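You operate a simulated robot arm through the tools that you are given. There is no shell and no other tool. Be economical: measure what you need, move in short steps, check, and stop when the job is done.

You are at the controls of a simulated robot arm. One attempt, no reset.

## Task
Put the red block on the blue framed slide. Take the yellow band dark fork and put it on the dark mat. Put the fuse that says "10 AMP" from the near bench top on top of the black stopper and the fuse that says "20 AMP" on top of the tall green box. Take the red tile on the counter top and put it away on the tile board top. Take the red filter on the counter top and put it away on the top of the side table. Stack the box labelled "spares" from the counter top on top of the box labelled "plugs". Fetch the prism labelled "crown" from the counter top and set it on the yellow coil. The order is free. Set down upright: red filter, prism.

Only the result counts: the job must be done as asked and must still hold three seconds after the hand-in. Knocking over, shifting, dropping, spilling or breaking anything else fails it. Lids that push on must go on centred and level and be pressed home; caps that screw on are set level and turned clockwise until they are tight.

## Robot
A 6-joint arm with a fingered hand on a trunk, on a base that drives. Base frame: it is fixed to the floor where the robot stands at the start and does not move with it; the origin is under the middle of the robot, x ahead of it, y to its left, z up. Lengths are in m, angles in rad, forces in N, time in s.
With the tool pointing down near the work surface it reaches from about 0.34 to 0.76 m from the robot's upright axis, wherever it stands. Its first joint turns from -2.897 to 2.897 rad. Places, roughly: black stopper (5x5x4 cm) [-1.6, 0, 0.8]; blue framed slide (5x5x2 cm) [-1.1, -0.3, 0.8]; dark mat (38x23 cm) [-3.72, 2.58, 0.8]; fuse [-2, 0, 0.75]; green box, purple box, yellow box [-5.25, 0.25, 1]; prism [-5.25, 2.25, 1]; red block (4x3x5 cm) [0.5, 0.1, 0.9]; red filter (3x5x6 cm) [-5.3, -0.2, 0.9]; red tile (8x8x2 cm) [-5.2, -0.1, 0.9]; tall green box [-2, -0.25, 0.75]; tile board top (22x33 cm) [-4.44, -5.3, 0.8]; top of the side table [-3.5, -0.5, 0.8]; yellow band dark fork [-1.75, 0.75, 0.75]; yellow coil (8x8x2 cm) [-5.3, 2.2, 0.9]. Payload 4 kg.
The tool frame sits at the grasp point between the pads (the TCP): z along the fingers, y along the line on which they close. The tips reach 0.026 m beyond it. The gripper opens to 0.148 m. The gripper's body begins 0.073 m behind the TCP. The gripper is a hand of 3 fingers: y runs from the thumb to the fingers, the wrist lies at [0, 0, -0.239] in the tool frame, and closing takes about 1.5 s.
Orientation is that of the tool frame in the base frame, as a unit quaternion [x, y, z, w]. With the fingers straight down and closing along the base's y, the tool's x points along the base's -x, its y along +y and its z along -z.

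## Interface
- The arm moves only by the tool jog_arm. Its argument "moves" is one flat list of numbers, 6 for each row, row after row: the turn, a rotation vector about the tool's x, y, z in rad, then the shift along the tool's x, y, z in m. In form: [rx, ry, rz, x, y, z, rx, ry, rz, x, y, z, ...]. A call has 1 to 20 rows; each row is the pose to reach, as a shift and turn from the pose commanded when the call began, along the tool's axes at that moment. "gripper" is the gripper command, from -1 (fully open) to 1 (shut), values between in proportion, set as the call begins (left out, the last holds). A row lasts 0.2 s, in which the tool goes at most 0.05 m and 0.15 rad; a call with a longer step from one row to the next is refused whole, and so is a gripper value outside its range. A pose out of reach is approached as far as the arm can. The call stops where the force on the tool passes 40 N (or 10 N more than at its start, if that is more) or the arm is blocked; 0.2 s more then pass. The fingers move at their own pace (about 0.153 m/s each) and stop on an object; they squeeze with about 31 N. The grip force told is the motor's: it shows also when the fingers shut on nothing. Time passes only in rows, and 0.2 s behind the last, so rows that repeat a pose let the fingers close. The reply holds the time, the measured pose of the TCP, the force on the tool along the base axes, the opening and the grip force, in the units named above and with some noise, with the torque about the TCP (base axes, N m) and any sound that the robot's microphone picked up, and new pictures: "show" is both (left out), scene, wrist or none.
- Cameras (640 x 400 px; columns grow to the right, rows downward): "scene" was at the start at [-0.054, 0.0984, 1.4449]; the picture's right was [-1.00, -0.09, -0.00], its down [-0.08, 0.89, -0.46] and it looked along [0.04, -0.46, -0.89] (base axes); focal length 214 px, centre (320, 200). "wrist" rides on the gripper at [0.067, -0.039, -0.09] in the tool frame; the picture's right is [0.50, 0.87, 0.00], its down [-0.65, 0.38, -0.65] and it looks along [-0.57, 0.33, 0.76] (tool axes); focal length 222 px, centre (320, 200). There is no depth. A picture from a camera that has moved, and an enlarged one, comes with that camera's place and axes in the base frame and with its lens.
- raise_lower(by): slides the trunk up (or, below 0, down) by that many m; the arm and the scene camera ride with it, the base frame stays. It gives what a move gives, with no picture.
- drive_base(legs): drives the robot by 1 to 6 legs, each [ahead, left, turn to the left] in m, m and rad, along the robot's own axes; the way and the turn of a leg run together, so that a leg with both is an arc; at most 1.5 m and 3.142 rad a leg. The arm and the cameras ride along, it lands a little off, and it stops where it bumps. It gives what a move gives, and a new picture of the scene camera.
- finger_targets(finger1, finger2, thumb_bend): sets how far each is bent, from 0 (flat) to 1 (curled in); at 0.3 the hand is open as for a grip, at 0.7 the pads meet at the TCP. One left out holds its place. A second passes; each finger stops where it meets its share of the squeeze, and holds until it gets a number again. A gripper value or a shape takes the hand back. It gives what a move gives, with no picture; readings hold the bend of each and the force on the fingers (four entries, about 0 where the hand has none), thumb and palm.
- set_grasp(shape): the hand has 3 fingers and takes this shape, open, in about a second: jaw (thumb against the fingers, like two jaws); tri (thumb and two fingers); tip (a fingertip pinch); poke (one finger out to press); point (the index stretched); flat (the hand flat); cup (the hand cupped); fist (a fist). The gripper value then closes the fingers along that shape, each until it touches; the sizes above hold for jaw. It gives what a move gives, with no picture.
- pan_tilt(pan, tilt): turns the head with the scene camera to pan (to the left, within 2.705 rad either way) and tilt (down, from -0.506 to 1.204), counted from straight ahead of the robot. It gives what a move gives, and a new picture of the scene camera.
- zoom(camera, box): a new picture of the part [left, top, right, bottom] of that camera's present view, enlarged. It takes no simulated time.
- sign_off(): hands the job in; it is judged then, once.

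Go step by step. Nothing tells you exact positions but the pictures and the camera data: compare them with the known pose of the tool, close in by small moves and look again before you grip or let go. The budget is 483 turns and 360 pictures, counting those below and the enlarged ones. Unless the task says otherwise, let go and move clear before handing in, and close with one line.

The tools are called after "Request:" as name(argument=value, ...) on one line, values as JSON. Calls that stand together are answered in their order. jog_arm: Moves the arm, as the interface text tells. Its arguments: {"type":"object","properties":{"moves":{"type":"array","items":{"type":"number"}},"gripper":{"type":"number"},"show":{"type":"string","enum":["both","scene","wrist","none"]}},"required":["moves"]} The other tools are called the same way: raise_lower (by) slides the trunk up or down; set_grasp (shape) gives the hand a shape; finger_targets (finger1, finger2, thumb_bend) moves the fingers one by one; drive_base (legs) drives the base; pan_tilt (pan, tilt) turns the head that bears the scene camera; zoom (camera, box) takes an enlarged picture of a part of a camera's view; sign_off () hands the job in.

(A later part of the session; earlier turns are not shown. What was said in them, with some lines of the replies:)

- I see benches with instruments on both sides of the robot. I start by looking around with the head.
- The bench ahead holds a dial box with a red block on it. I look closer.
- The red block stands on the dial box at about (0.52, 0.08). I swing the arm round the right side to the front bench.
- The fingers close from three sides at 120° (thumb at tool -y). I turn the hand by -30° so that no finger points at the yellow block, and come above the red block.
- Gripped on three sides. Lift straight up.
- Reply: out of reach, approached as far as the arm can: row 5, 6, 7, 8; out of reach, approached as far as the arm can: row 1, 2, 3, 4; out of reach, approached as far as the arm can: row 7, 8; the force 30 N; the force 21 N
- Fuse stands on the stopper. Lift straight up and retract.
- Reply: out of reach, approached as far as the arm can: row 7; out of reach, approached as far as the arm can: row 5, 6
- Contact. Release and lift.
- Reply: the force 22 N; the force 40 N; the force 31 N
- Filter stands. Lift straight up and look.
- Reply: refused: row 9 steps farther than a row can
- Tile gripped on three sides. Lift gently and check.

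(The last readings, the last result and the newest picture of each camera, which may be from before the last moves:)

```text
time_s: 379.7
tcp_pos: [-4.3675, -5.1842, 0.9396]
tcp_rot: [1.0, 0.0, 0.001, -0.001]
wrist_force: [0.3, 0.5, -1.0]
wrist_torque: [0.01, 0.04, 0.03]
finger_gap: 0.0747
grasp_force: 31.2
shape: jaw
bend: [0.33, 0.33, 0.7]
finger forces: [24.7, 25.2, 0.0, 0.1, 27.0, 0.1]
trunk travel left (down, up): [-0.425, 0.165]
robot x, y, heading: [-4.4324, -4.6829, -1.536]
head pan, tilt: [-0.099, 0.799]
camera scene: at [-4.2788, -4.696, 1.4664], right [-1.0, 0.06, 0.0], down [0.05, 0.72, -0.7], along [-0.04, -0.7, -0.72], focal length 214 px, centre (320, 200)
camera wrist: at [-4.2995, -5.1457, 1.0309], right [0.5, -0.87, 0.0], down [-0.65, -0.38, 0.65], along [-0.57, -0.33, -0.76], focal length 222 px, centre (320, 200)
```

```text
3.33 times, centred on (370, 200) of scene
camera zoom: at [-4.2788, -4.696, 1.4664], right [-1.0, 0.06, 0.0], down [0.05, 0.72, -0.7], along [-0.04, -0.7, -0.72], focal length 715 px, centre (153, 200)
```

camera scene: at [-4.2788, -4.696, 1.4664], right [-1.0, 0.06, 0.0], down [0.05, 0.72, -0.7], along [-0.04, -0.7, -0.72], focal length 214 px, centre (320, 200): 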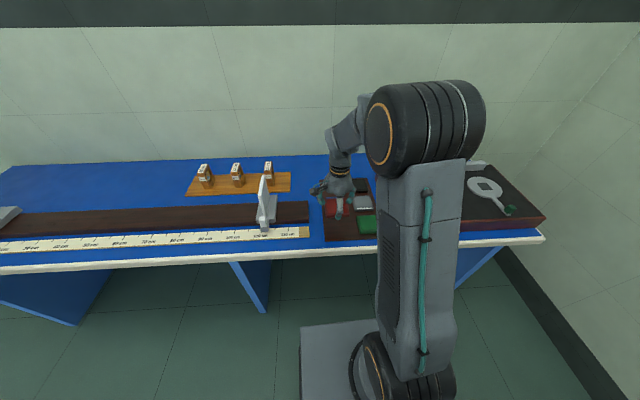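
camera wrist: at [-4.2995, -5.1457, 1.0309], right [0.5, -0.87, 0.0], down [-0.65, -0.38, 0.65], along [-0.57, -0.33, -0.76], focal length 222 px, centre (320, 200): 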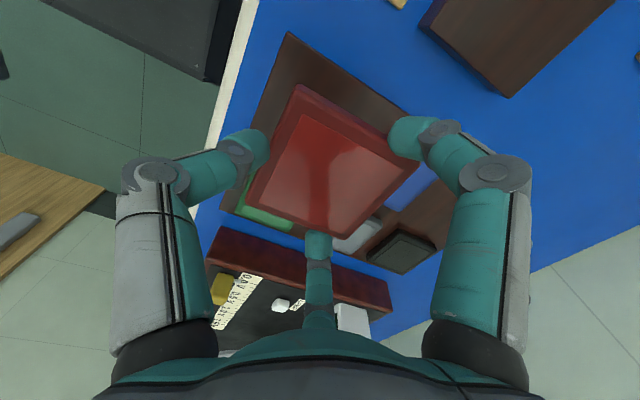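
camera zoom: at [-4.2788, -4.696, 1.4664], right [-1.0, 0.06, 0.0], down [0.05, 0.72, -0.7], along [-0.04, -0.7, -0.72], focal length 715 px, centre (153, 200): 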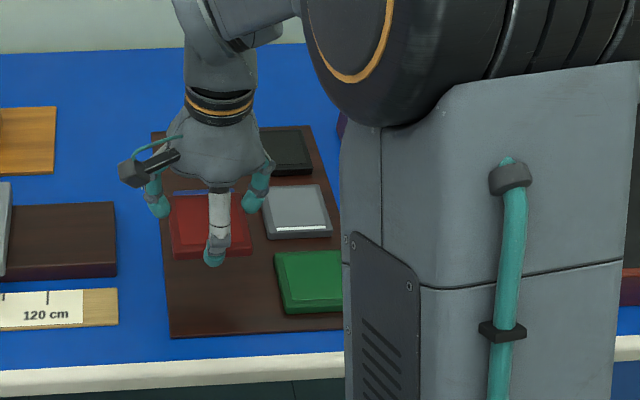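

Request:
jog_arm(moves=[0, 0, 0, 0, 0, 0.04, 0, 0, 0, 0, 0, 0.075], show="wrist")

Request:
zoom(camera="scene", box=[310, 160, 410, 250])

```text
time_s: 380.3
tcp_pos: [-4.3666, -5.1842, 0.8645]
tcp_rot: [1.0, 0.0, 0.0, -0.001]
wrist_force: [-0.4, 1.0, -1.0]
wrist_torque: [0.0, 0.03, -0.02]
finger_gap: 0.0747
grasp_force: 31.1
shape: jaw
bend: [0.33, 0.33, 0.7]
finger forces: [24.7, 25.3, 0.1, 0.0, 26.9, 0.1]
trunk travel left (down, up): [-0.425, 0.165]
robot x, y, heading: [-4.434, -4.6825, -1.535]
head pan, tilt: [-0.099, 0.799]
camera wrist: at [-4.2986, -5.1446, 0.9555], right [0.5, -0.87, 0.0], down [-0.66, -0.38, 0.65], along [-0.57, -0.33, -0.76], focal length 222 px, centre (320, 200)
```

wrist: 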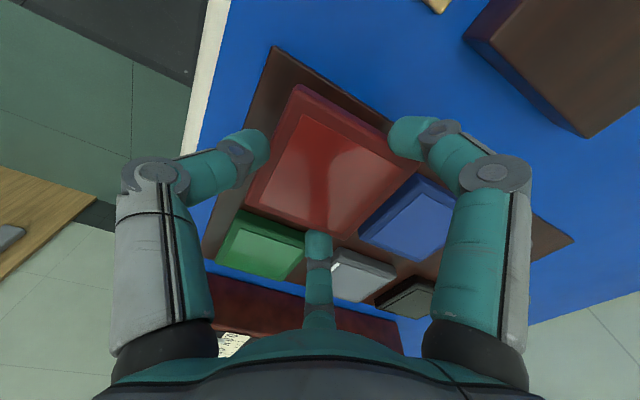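

```text
4.44 times, centred on (360, 205) of scene
camera zoom: at [-4.2788, -4.6961, 1.4664], right [-1.0, 0.06, 0.0], down [0.05, 0.72, -0.7], along [-0.04, -0.7, -0.72], focal length 953 px, centre (142, 178)
```

zoom: 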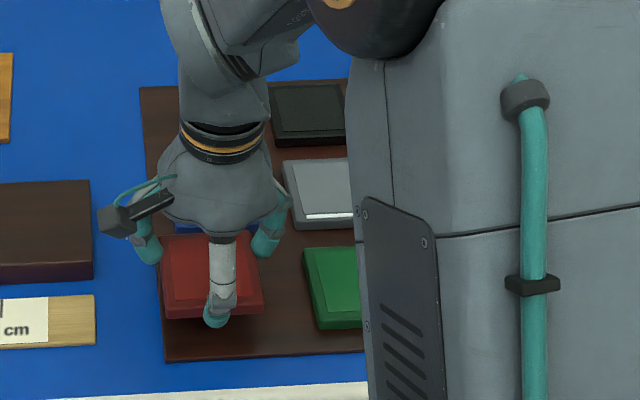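

Request:
jog_arm(moves=[0, 0, 0, -0.011, -0.004, 0, 0, 0, 0, -0.011, -0.004, 0.01, 0, 0, 0, -0.011, -0.004, 0.018], show="wrist")

Request:
zoom(camera="scene", box=[310, 180, 390, 250])

```text
time_s: 381.1
tcp_pos: [-4.38, -5.1795, 0.8472]
tcp_rot: [1.0, 0.0, -0.001, -0.001]
wrist_force: [-0.5, -0.5, -0.5]
wrist_torque: [-0.01, -0.01, 0.04]
finger_gap: 0.0746
grasp_force: 30.4
shape: jaw
bend: [0.33, 0.33, 0.7]
finger forces: [24.7, 25.2, 0.0, 0.0, 26.8, 0.0]
trunk travel left (down, up): [-0.425, 0.165]
robot x, y, heading: [-4.4334, -4.6842, -1.537]
head pan, tilt: [-0.099, 0.799]
camera wrist: at [-4.3118, -5.141, 0.938], right [0.5, -0.87, 0.0], down [-0.65, -0.38, 0.65], along [-0.57, -0.33, -0.76], focal length 222 px, centre (320, 200)
```

wrist: 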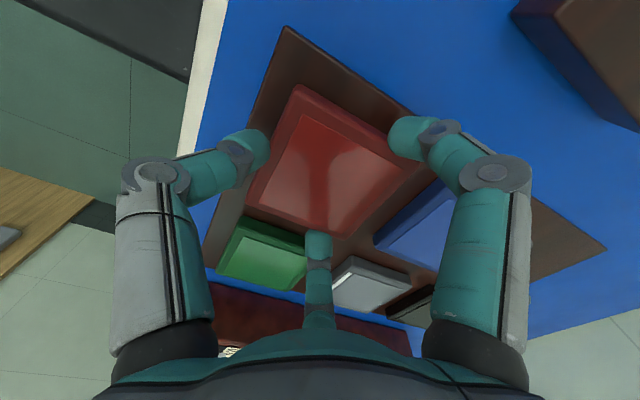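

```text
5.71 times, centred on (350, 215) of scene
camera zoom: at [-4.2788, -4.6961, 1.4663], right [-1.0, 0.06, 0.0], down [0.05, 0.72, -0.7], along [-0.04, -0.7, -0.72], focal length 1226 px, centre (149, 114)
```

zoom: 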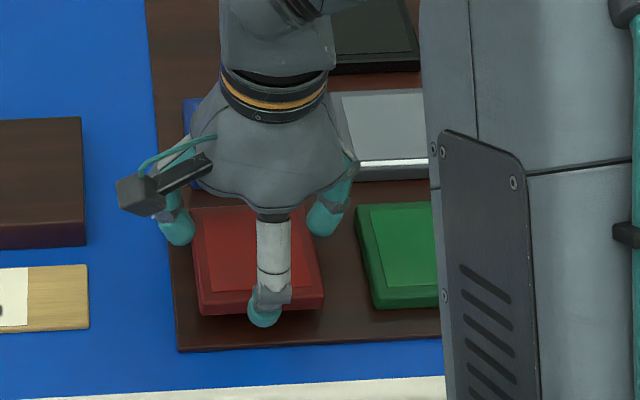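

Request:
jog_arm(moves=[0, 0, 0, 0, 0, 0.002, 0, 0, 0, 0, 0, 0.005], show="none")

Request:
jog_arm(moves=[0, 0, 0, 0, 0, 0.001, 0, 0, 0, 0, 0, 0.003], show="none")

Request:
jog_arm(moves=[0, 0, 0, 0, 0, 0.001, 0, 0, 0, 0, 0, 0.002], show="none")

```text
time_s: 381.7
tcp_pos: [-4.38, -5.1803, 0.8423]
tcp_rot: [1.0, 0.001, -0.001, 0.0]
wrist_force: [0.2, 0.0, -1.4]
wrist_torque: [-0.01, -0.04, 0.0]
finger_gap: 0.0749
grasp_force: 31.2
shape: jaw
bend: [0.33, 0.33, 0.7]
finger forces: [24.7, 25.2, 0.1, 0.0, 26.7, 0.0]
trunk travel left (down, up): [-0.425, 0.165]
robot x, y, heading: [-4.4326, -4.6814, -1.534]
head pan, tilt: [-0.099, 0.799]
```

```text
time_s: 382.3
tcp_pos: [-4.3797, -5.1813, 0.8408]
tcp_rot: [1.0, 0.001, -0.001, -0.001]
wrist_force: [0.6, -0.1, -1.2]
wrist_torque: [0.02, 0.02, 0.01]
finger_gap: 0.0747
grasp_force: 30.9
shape: jaw
bend: [0.33, 0.33, 0.7]
finger forces: [24.6, 25.2, 0.0, 0.1, 26.9, 0.1]
trunk travel left (down, up): [-0.425, 0.165]
robot x, y, heading: [-4.4353, -4.68, -1.536]
head pan, tilt: [-0.099, 0.799]
```

```text
time_s: 382.9
tcp_pos: [-4.3791, -5.1811, 0.8385]
tcp_rot: [1.0, 0.0, 0.001, -0.001]
wrist_force: [0.5, -0.1, -0.7]
wrist_torque: [-0.02, -0.01, 0.02]
finger_gap: 0.0748
grasp_force: 31.3
shape: jaw
bend: [0.33, 0.33, 0.7]
finger forces: [24.7, 25.1, 0.1, 0.1, 26.7, 0.0]
trunk travel left (down, up): [-0.425, 0.165]
robot x, y, heading: [-4.4313, -4.68, -1.535]
head pan, tilt: [-0.099, 0.799]
```

Request:
jog_arm(moves=[0, 0, 0, 0, 0, 0.001, 0, 0, 0, 0, 0, 0.002], show="none")

Request:
jog_arm(moves=[0, 0, 0, 0, 0, 0.001, 0, 0, 0, 0, 0, 0.002], show="none")

Request:
zoom(camera="scene", box=[310, 190, 380, 250])

```text
time_s: 383.5
tcp_pos: [-4.38, -5.1792, 0.8356]
tcp_rot: [1.0, 0.0, -0.001, 0.0]
wrist_force: [-0.6, 0.5, 4.7]
wrist_torque: [-0.04, 0.01, 0.0]
finger_gap: 0.0751
grasp_force: 31.1
shape: jaw
bend: [0.33, 0.33, 0.7]
finger forces: [25.2, 25.4, 0.1, 0.0, 27.6, 0.0]
trunk travel left (down, up): [-0.425, 0.165]
robot x, y, heading: [-4.4315, -4.6816, -1.536]
head pan, tilt: [-0.099, 0.799]
```

```text
time_s: 384.1
tcp_pos: [-4.3784, -5.1815, 0.8361]
tcp_rot: [1.0, 0.0, 0.0, -0.001]
wrist_force: [4.3, 0.9, 19.6]
wrist_torque: [0.03, -0.1, -0.1]
finger_gap: 0.0745
grasp_force: 31.0
shape: jaw
bend: [0.33, 0.33, 0.7]
finger forces: [27.1, 26.2, 0.0, 0.1, 30.5, 0.0]
trunk travel left (down, up): [-0.425, 0.165]
robot x, y, heading: [-4.4346, -4.6817, -1.533]
head pan, tilt: [-0.099, 0.799]
```

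```text
6.67 times, centred on (345, 220) of scene
camera zoom: at [-4.2785, -4.6945, 1.4666], right [-1.0, 0.06, 0.0], down [0.05, 0.71, -0.7], along [-0.04, -0.7, -0.72], focal length 1430 px, centre (153, 67)
```

zoom: 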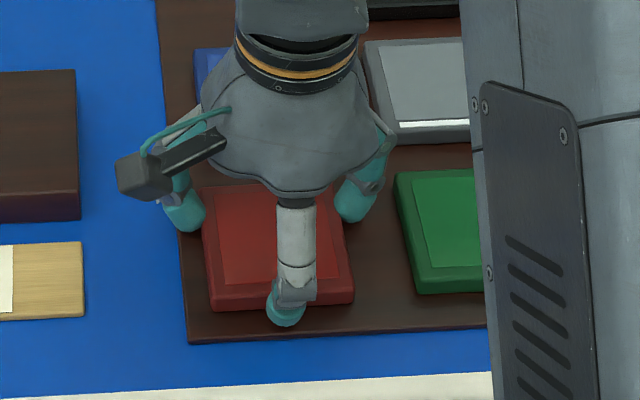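

Request:
jog_arm(moves=[0, 0, 0, 0, 0, -0.001, 0, 0, 0, 0, 0, -0.002], show="none")

Request:
jog_arm(moves=[0, 0, 0, 0, 0, 0, 0, 0, 0, 0, 0, 0, 0, 0, 0, 0, 0, 0, 0, 0, 0, 0, 0, 0], gripper=-0.18, show="wrist")

Request:
zoom(camera="scene", box=[310, 190, 380, 250])

```text
time_s: 384.7
tcp_pos: [-4.3795, -5.1793, 0.837]
tcp_rot: [1.0, -0.001, 0.0, -0.001]
wrist_force: [4.2, -1.0, 9.5]
wrist_torque: [-0.05, -0.15, -0.09]
finger_gap: 0.0744
grasp_force: 30.9
shape: jaw
bend: [0.33, 0.33, 0.7]
finger forces: [27.5, 26.7, 0.1, 0.0, 28.6, 0.1]
trunk travel left (down, up): [-0.425, 0.165]
robot x, y, heading: [-4.4293, -4.6789, -1.534]
head pan, tilt: [-0.099, 0.799]
```

```text
time_s: 385.7
tcp_pos: [-4.3797, -5.1801, 0.8358]
tcp_rot: [1.0, 0.0, -0.001, -0.001]
wrist_force: [0.2, 0.8, -0.2]
wrist_torque: [0.02, 0.0, -0.02]
finger_gap: 0.0887
grasp_force: 0.1
shape: jaw
bend: [0.31, 0.31, 0.7]
finger forces: [1.3, 1.3, 0.0, 0.1, 0.0, 0.0]
trunk travel left (down, up): [-0.425, 0.165]
robot x, y, heading: [-4.4355, -4.6831, -1.536]
head pan, tilt: [-0.099, 0.799]
camera wrist: at [-4.3117, -5.141, 0.9268], right [0.5, -0.87, 0.0], down [-0.65, -0.38, 0.65], along [-0.57, -0.33, -0.76], focal length 222 px, centre (320, 200)
```

wrist: 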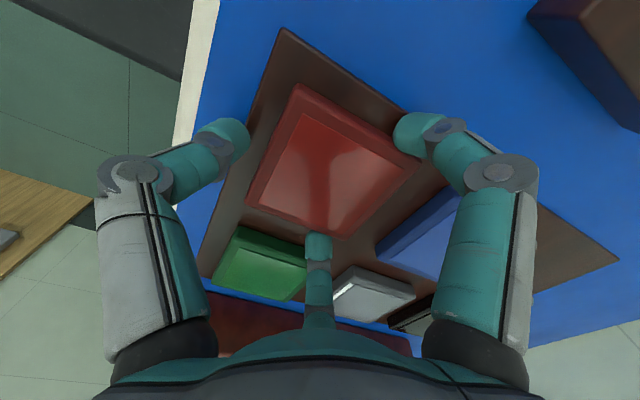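

```text
6.67 times, centred on (345, 220) of scene
camera zoom: at [-4.2789, -4.6959, 1.4663], right [-1.0, 0.06, 0.0], down [0.05, 0.72, -0.7], along [-0.04, -0.7, -0.72], focal length 1430 px, centre (153, 67)
```

zoom: 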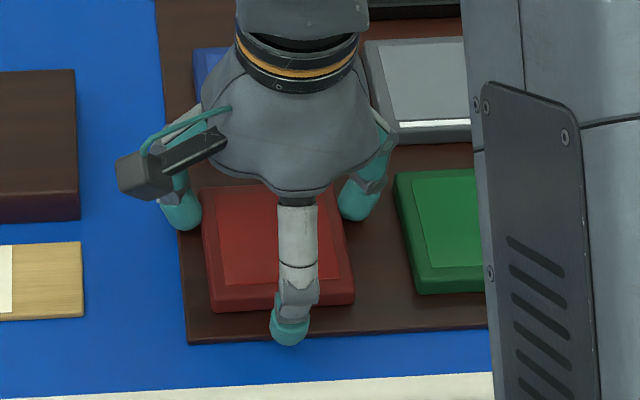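

Request:
jog_arm(moves=[0, 0, 0, 0, 0, 0, 0, 0, 0, 0, 0, 0, 0, 0, 0, 0, 0, 0], gripper=-0.3, show="none")

Request:
jog_arm(moves=[0, 0, 0, 0, 0, -0.005, 0, 0, 0, 0, 0, -0.015, 0, 0, 0, 0, 0, -0.03], show="wrist")

Request:
zoom(camera="scene", box=[310, 190, 380, 250])

```text
time_s: 386.5
tcp_pos: [-4.38, -5.1792, 0.8368]
tcp_rot: [1.0, 0.001, 0.0, -0.001]
wrist_force: [0.0, -0.5, 1.0]
wrist_torque: [0.02, -0.02, 0.02]
finger_gap: 0.0956
grasp_force: 0.1
shape: jaw
bend: [0.3, 0.3, 0.7]
finger forces: [0.0, 0.0, 0.0, 0.1, 0.1, 0.0]
trunk travel left (down, up): [-0.425, 0.165]
robot x, y, heading: [-4.4331, -4.6852, -1.533]
head pan, tilt: [-0.099, 0.799]
```

```text
time_s: 387.3
tcp_pos: [-4.3812, -5.1821, 0.8675]
tcp_rot: [1.0, 0.0, 0.001, -0.001]
wrist_force: [-0.1, -1.0, -0.6]
wrist_torque: [-0.02, -0.02, -0.02]
finger_gap: 0.096
grasp_force: 0.0
shape: jaw
bend: [0.3, 0.3, 0.7]
finger forces: [0.1, 0.0, 0.1, 0.0, 0.0, 0.0]
trunk travel left (down, up): [-0.425, 0.165]
robot x, y, heading: [-4.4328, -4.6824, -1.535]
head pan, tilt: [-0.099, 0.799]
camera wrist: at [-4.3124, -5.1416, 0.9577], right [0.5, -0.87, 0.0], down [-0.65, -0.38, 0.65], along [-0.57, -0.33, -0.76], focal length 222 px, centre (320, 200)
```

wrist: 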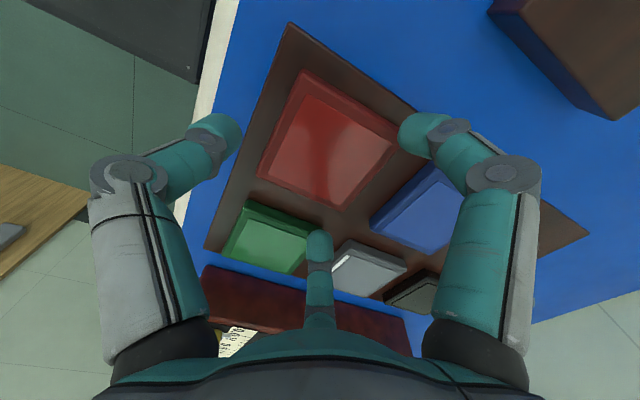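

```text
6.67 times, centred on (345, 220) of scene
camera zoom: at [-4.2788, -4.696, 1.4663], right [-1.0, 0.06, 0.0], down [0.05, 0.72, -0.7], along [-0.04, -0.7, -0.72], focal length 1430 px, centre (153, 67)
```

zoom: 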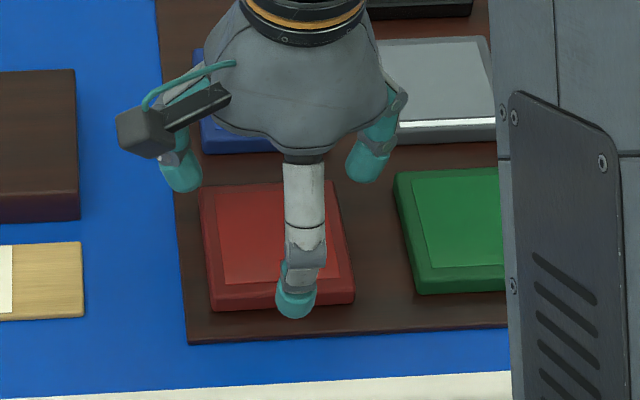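

Tile lies flat on the board. Lift clear and take a last look.

Request:
jog_arm(moves=[0, 0, 0, 0, 0, -0.04, 0, 0, 0, 0, 0, -0.085, 0, 0, 0, 0, 0, -0.13, 0, 0, 0, 0, 0, -0.175, 0, 0, 0, 0, 0, -0.22, 0, 0, 0, 0, 0, -0.265, 0, 0, 0, 0, 0, -0.3], show="none")

Request:
zoom(camera="scene", box=[280, 150, 420, 260])

```text
time_s: 388.9
tcp_pos: [-4.378, -5.1818, 1.1646]
tcp_rot: [1.0, 0.0, 0.0, -0.001]
wrist_force: [0.1, -0.3, 0.0]
wrist_torque: [0.0, 0.01, -0.01]
finger_gap: 0.0957
grasp_force: 0.1
shape: jaw
bend: [0.3, 0.3, 0.7]
finger forces: [0.0, 0.0, 0.0, 0.0, 0.1, 0.0]
trunk travel left (down, up): [-0.425, 0.165]
robot x, y, heading: [-4.4316, -4.6796, -1.538]
head pan, tilt: [-0.099, 0.799]
```

```text
3.64 times, centred on (350, 205) of scene
camera zoom: at [-4.2788, -4.6959, 1.4663], right [-1.0, 0.06, 0.0], down [0.05, 0.72, -0.7], along [-0.04, -0.7, -0.72], focal length 780 px, centre (211, 182)
```

zoom: 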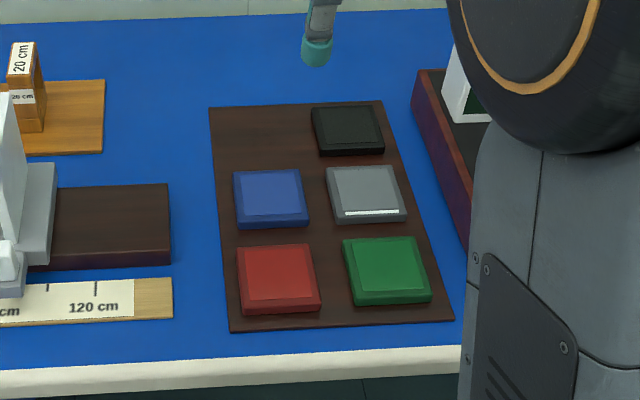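

The red tile lies flat on the board and the hand is empty and clear of everything. All eight items were seen in place when I left them, so I hand the job in.

Request:
sign_off()

```text
The job is handed in.
```

I moved all eight items to where you asked and handed the job in; each one looked right in the camera when I left it, but I have not had the verdict. The red block sits about 16° skewed on the blue slide, and the 10 AMP fuse is a few millimetres off-centre on the stopper.
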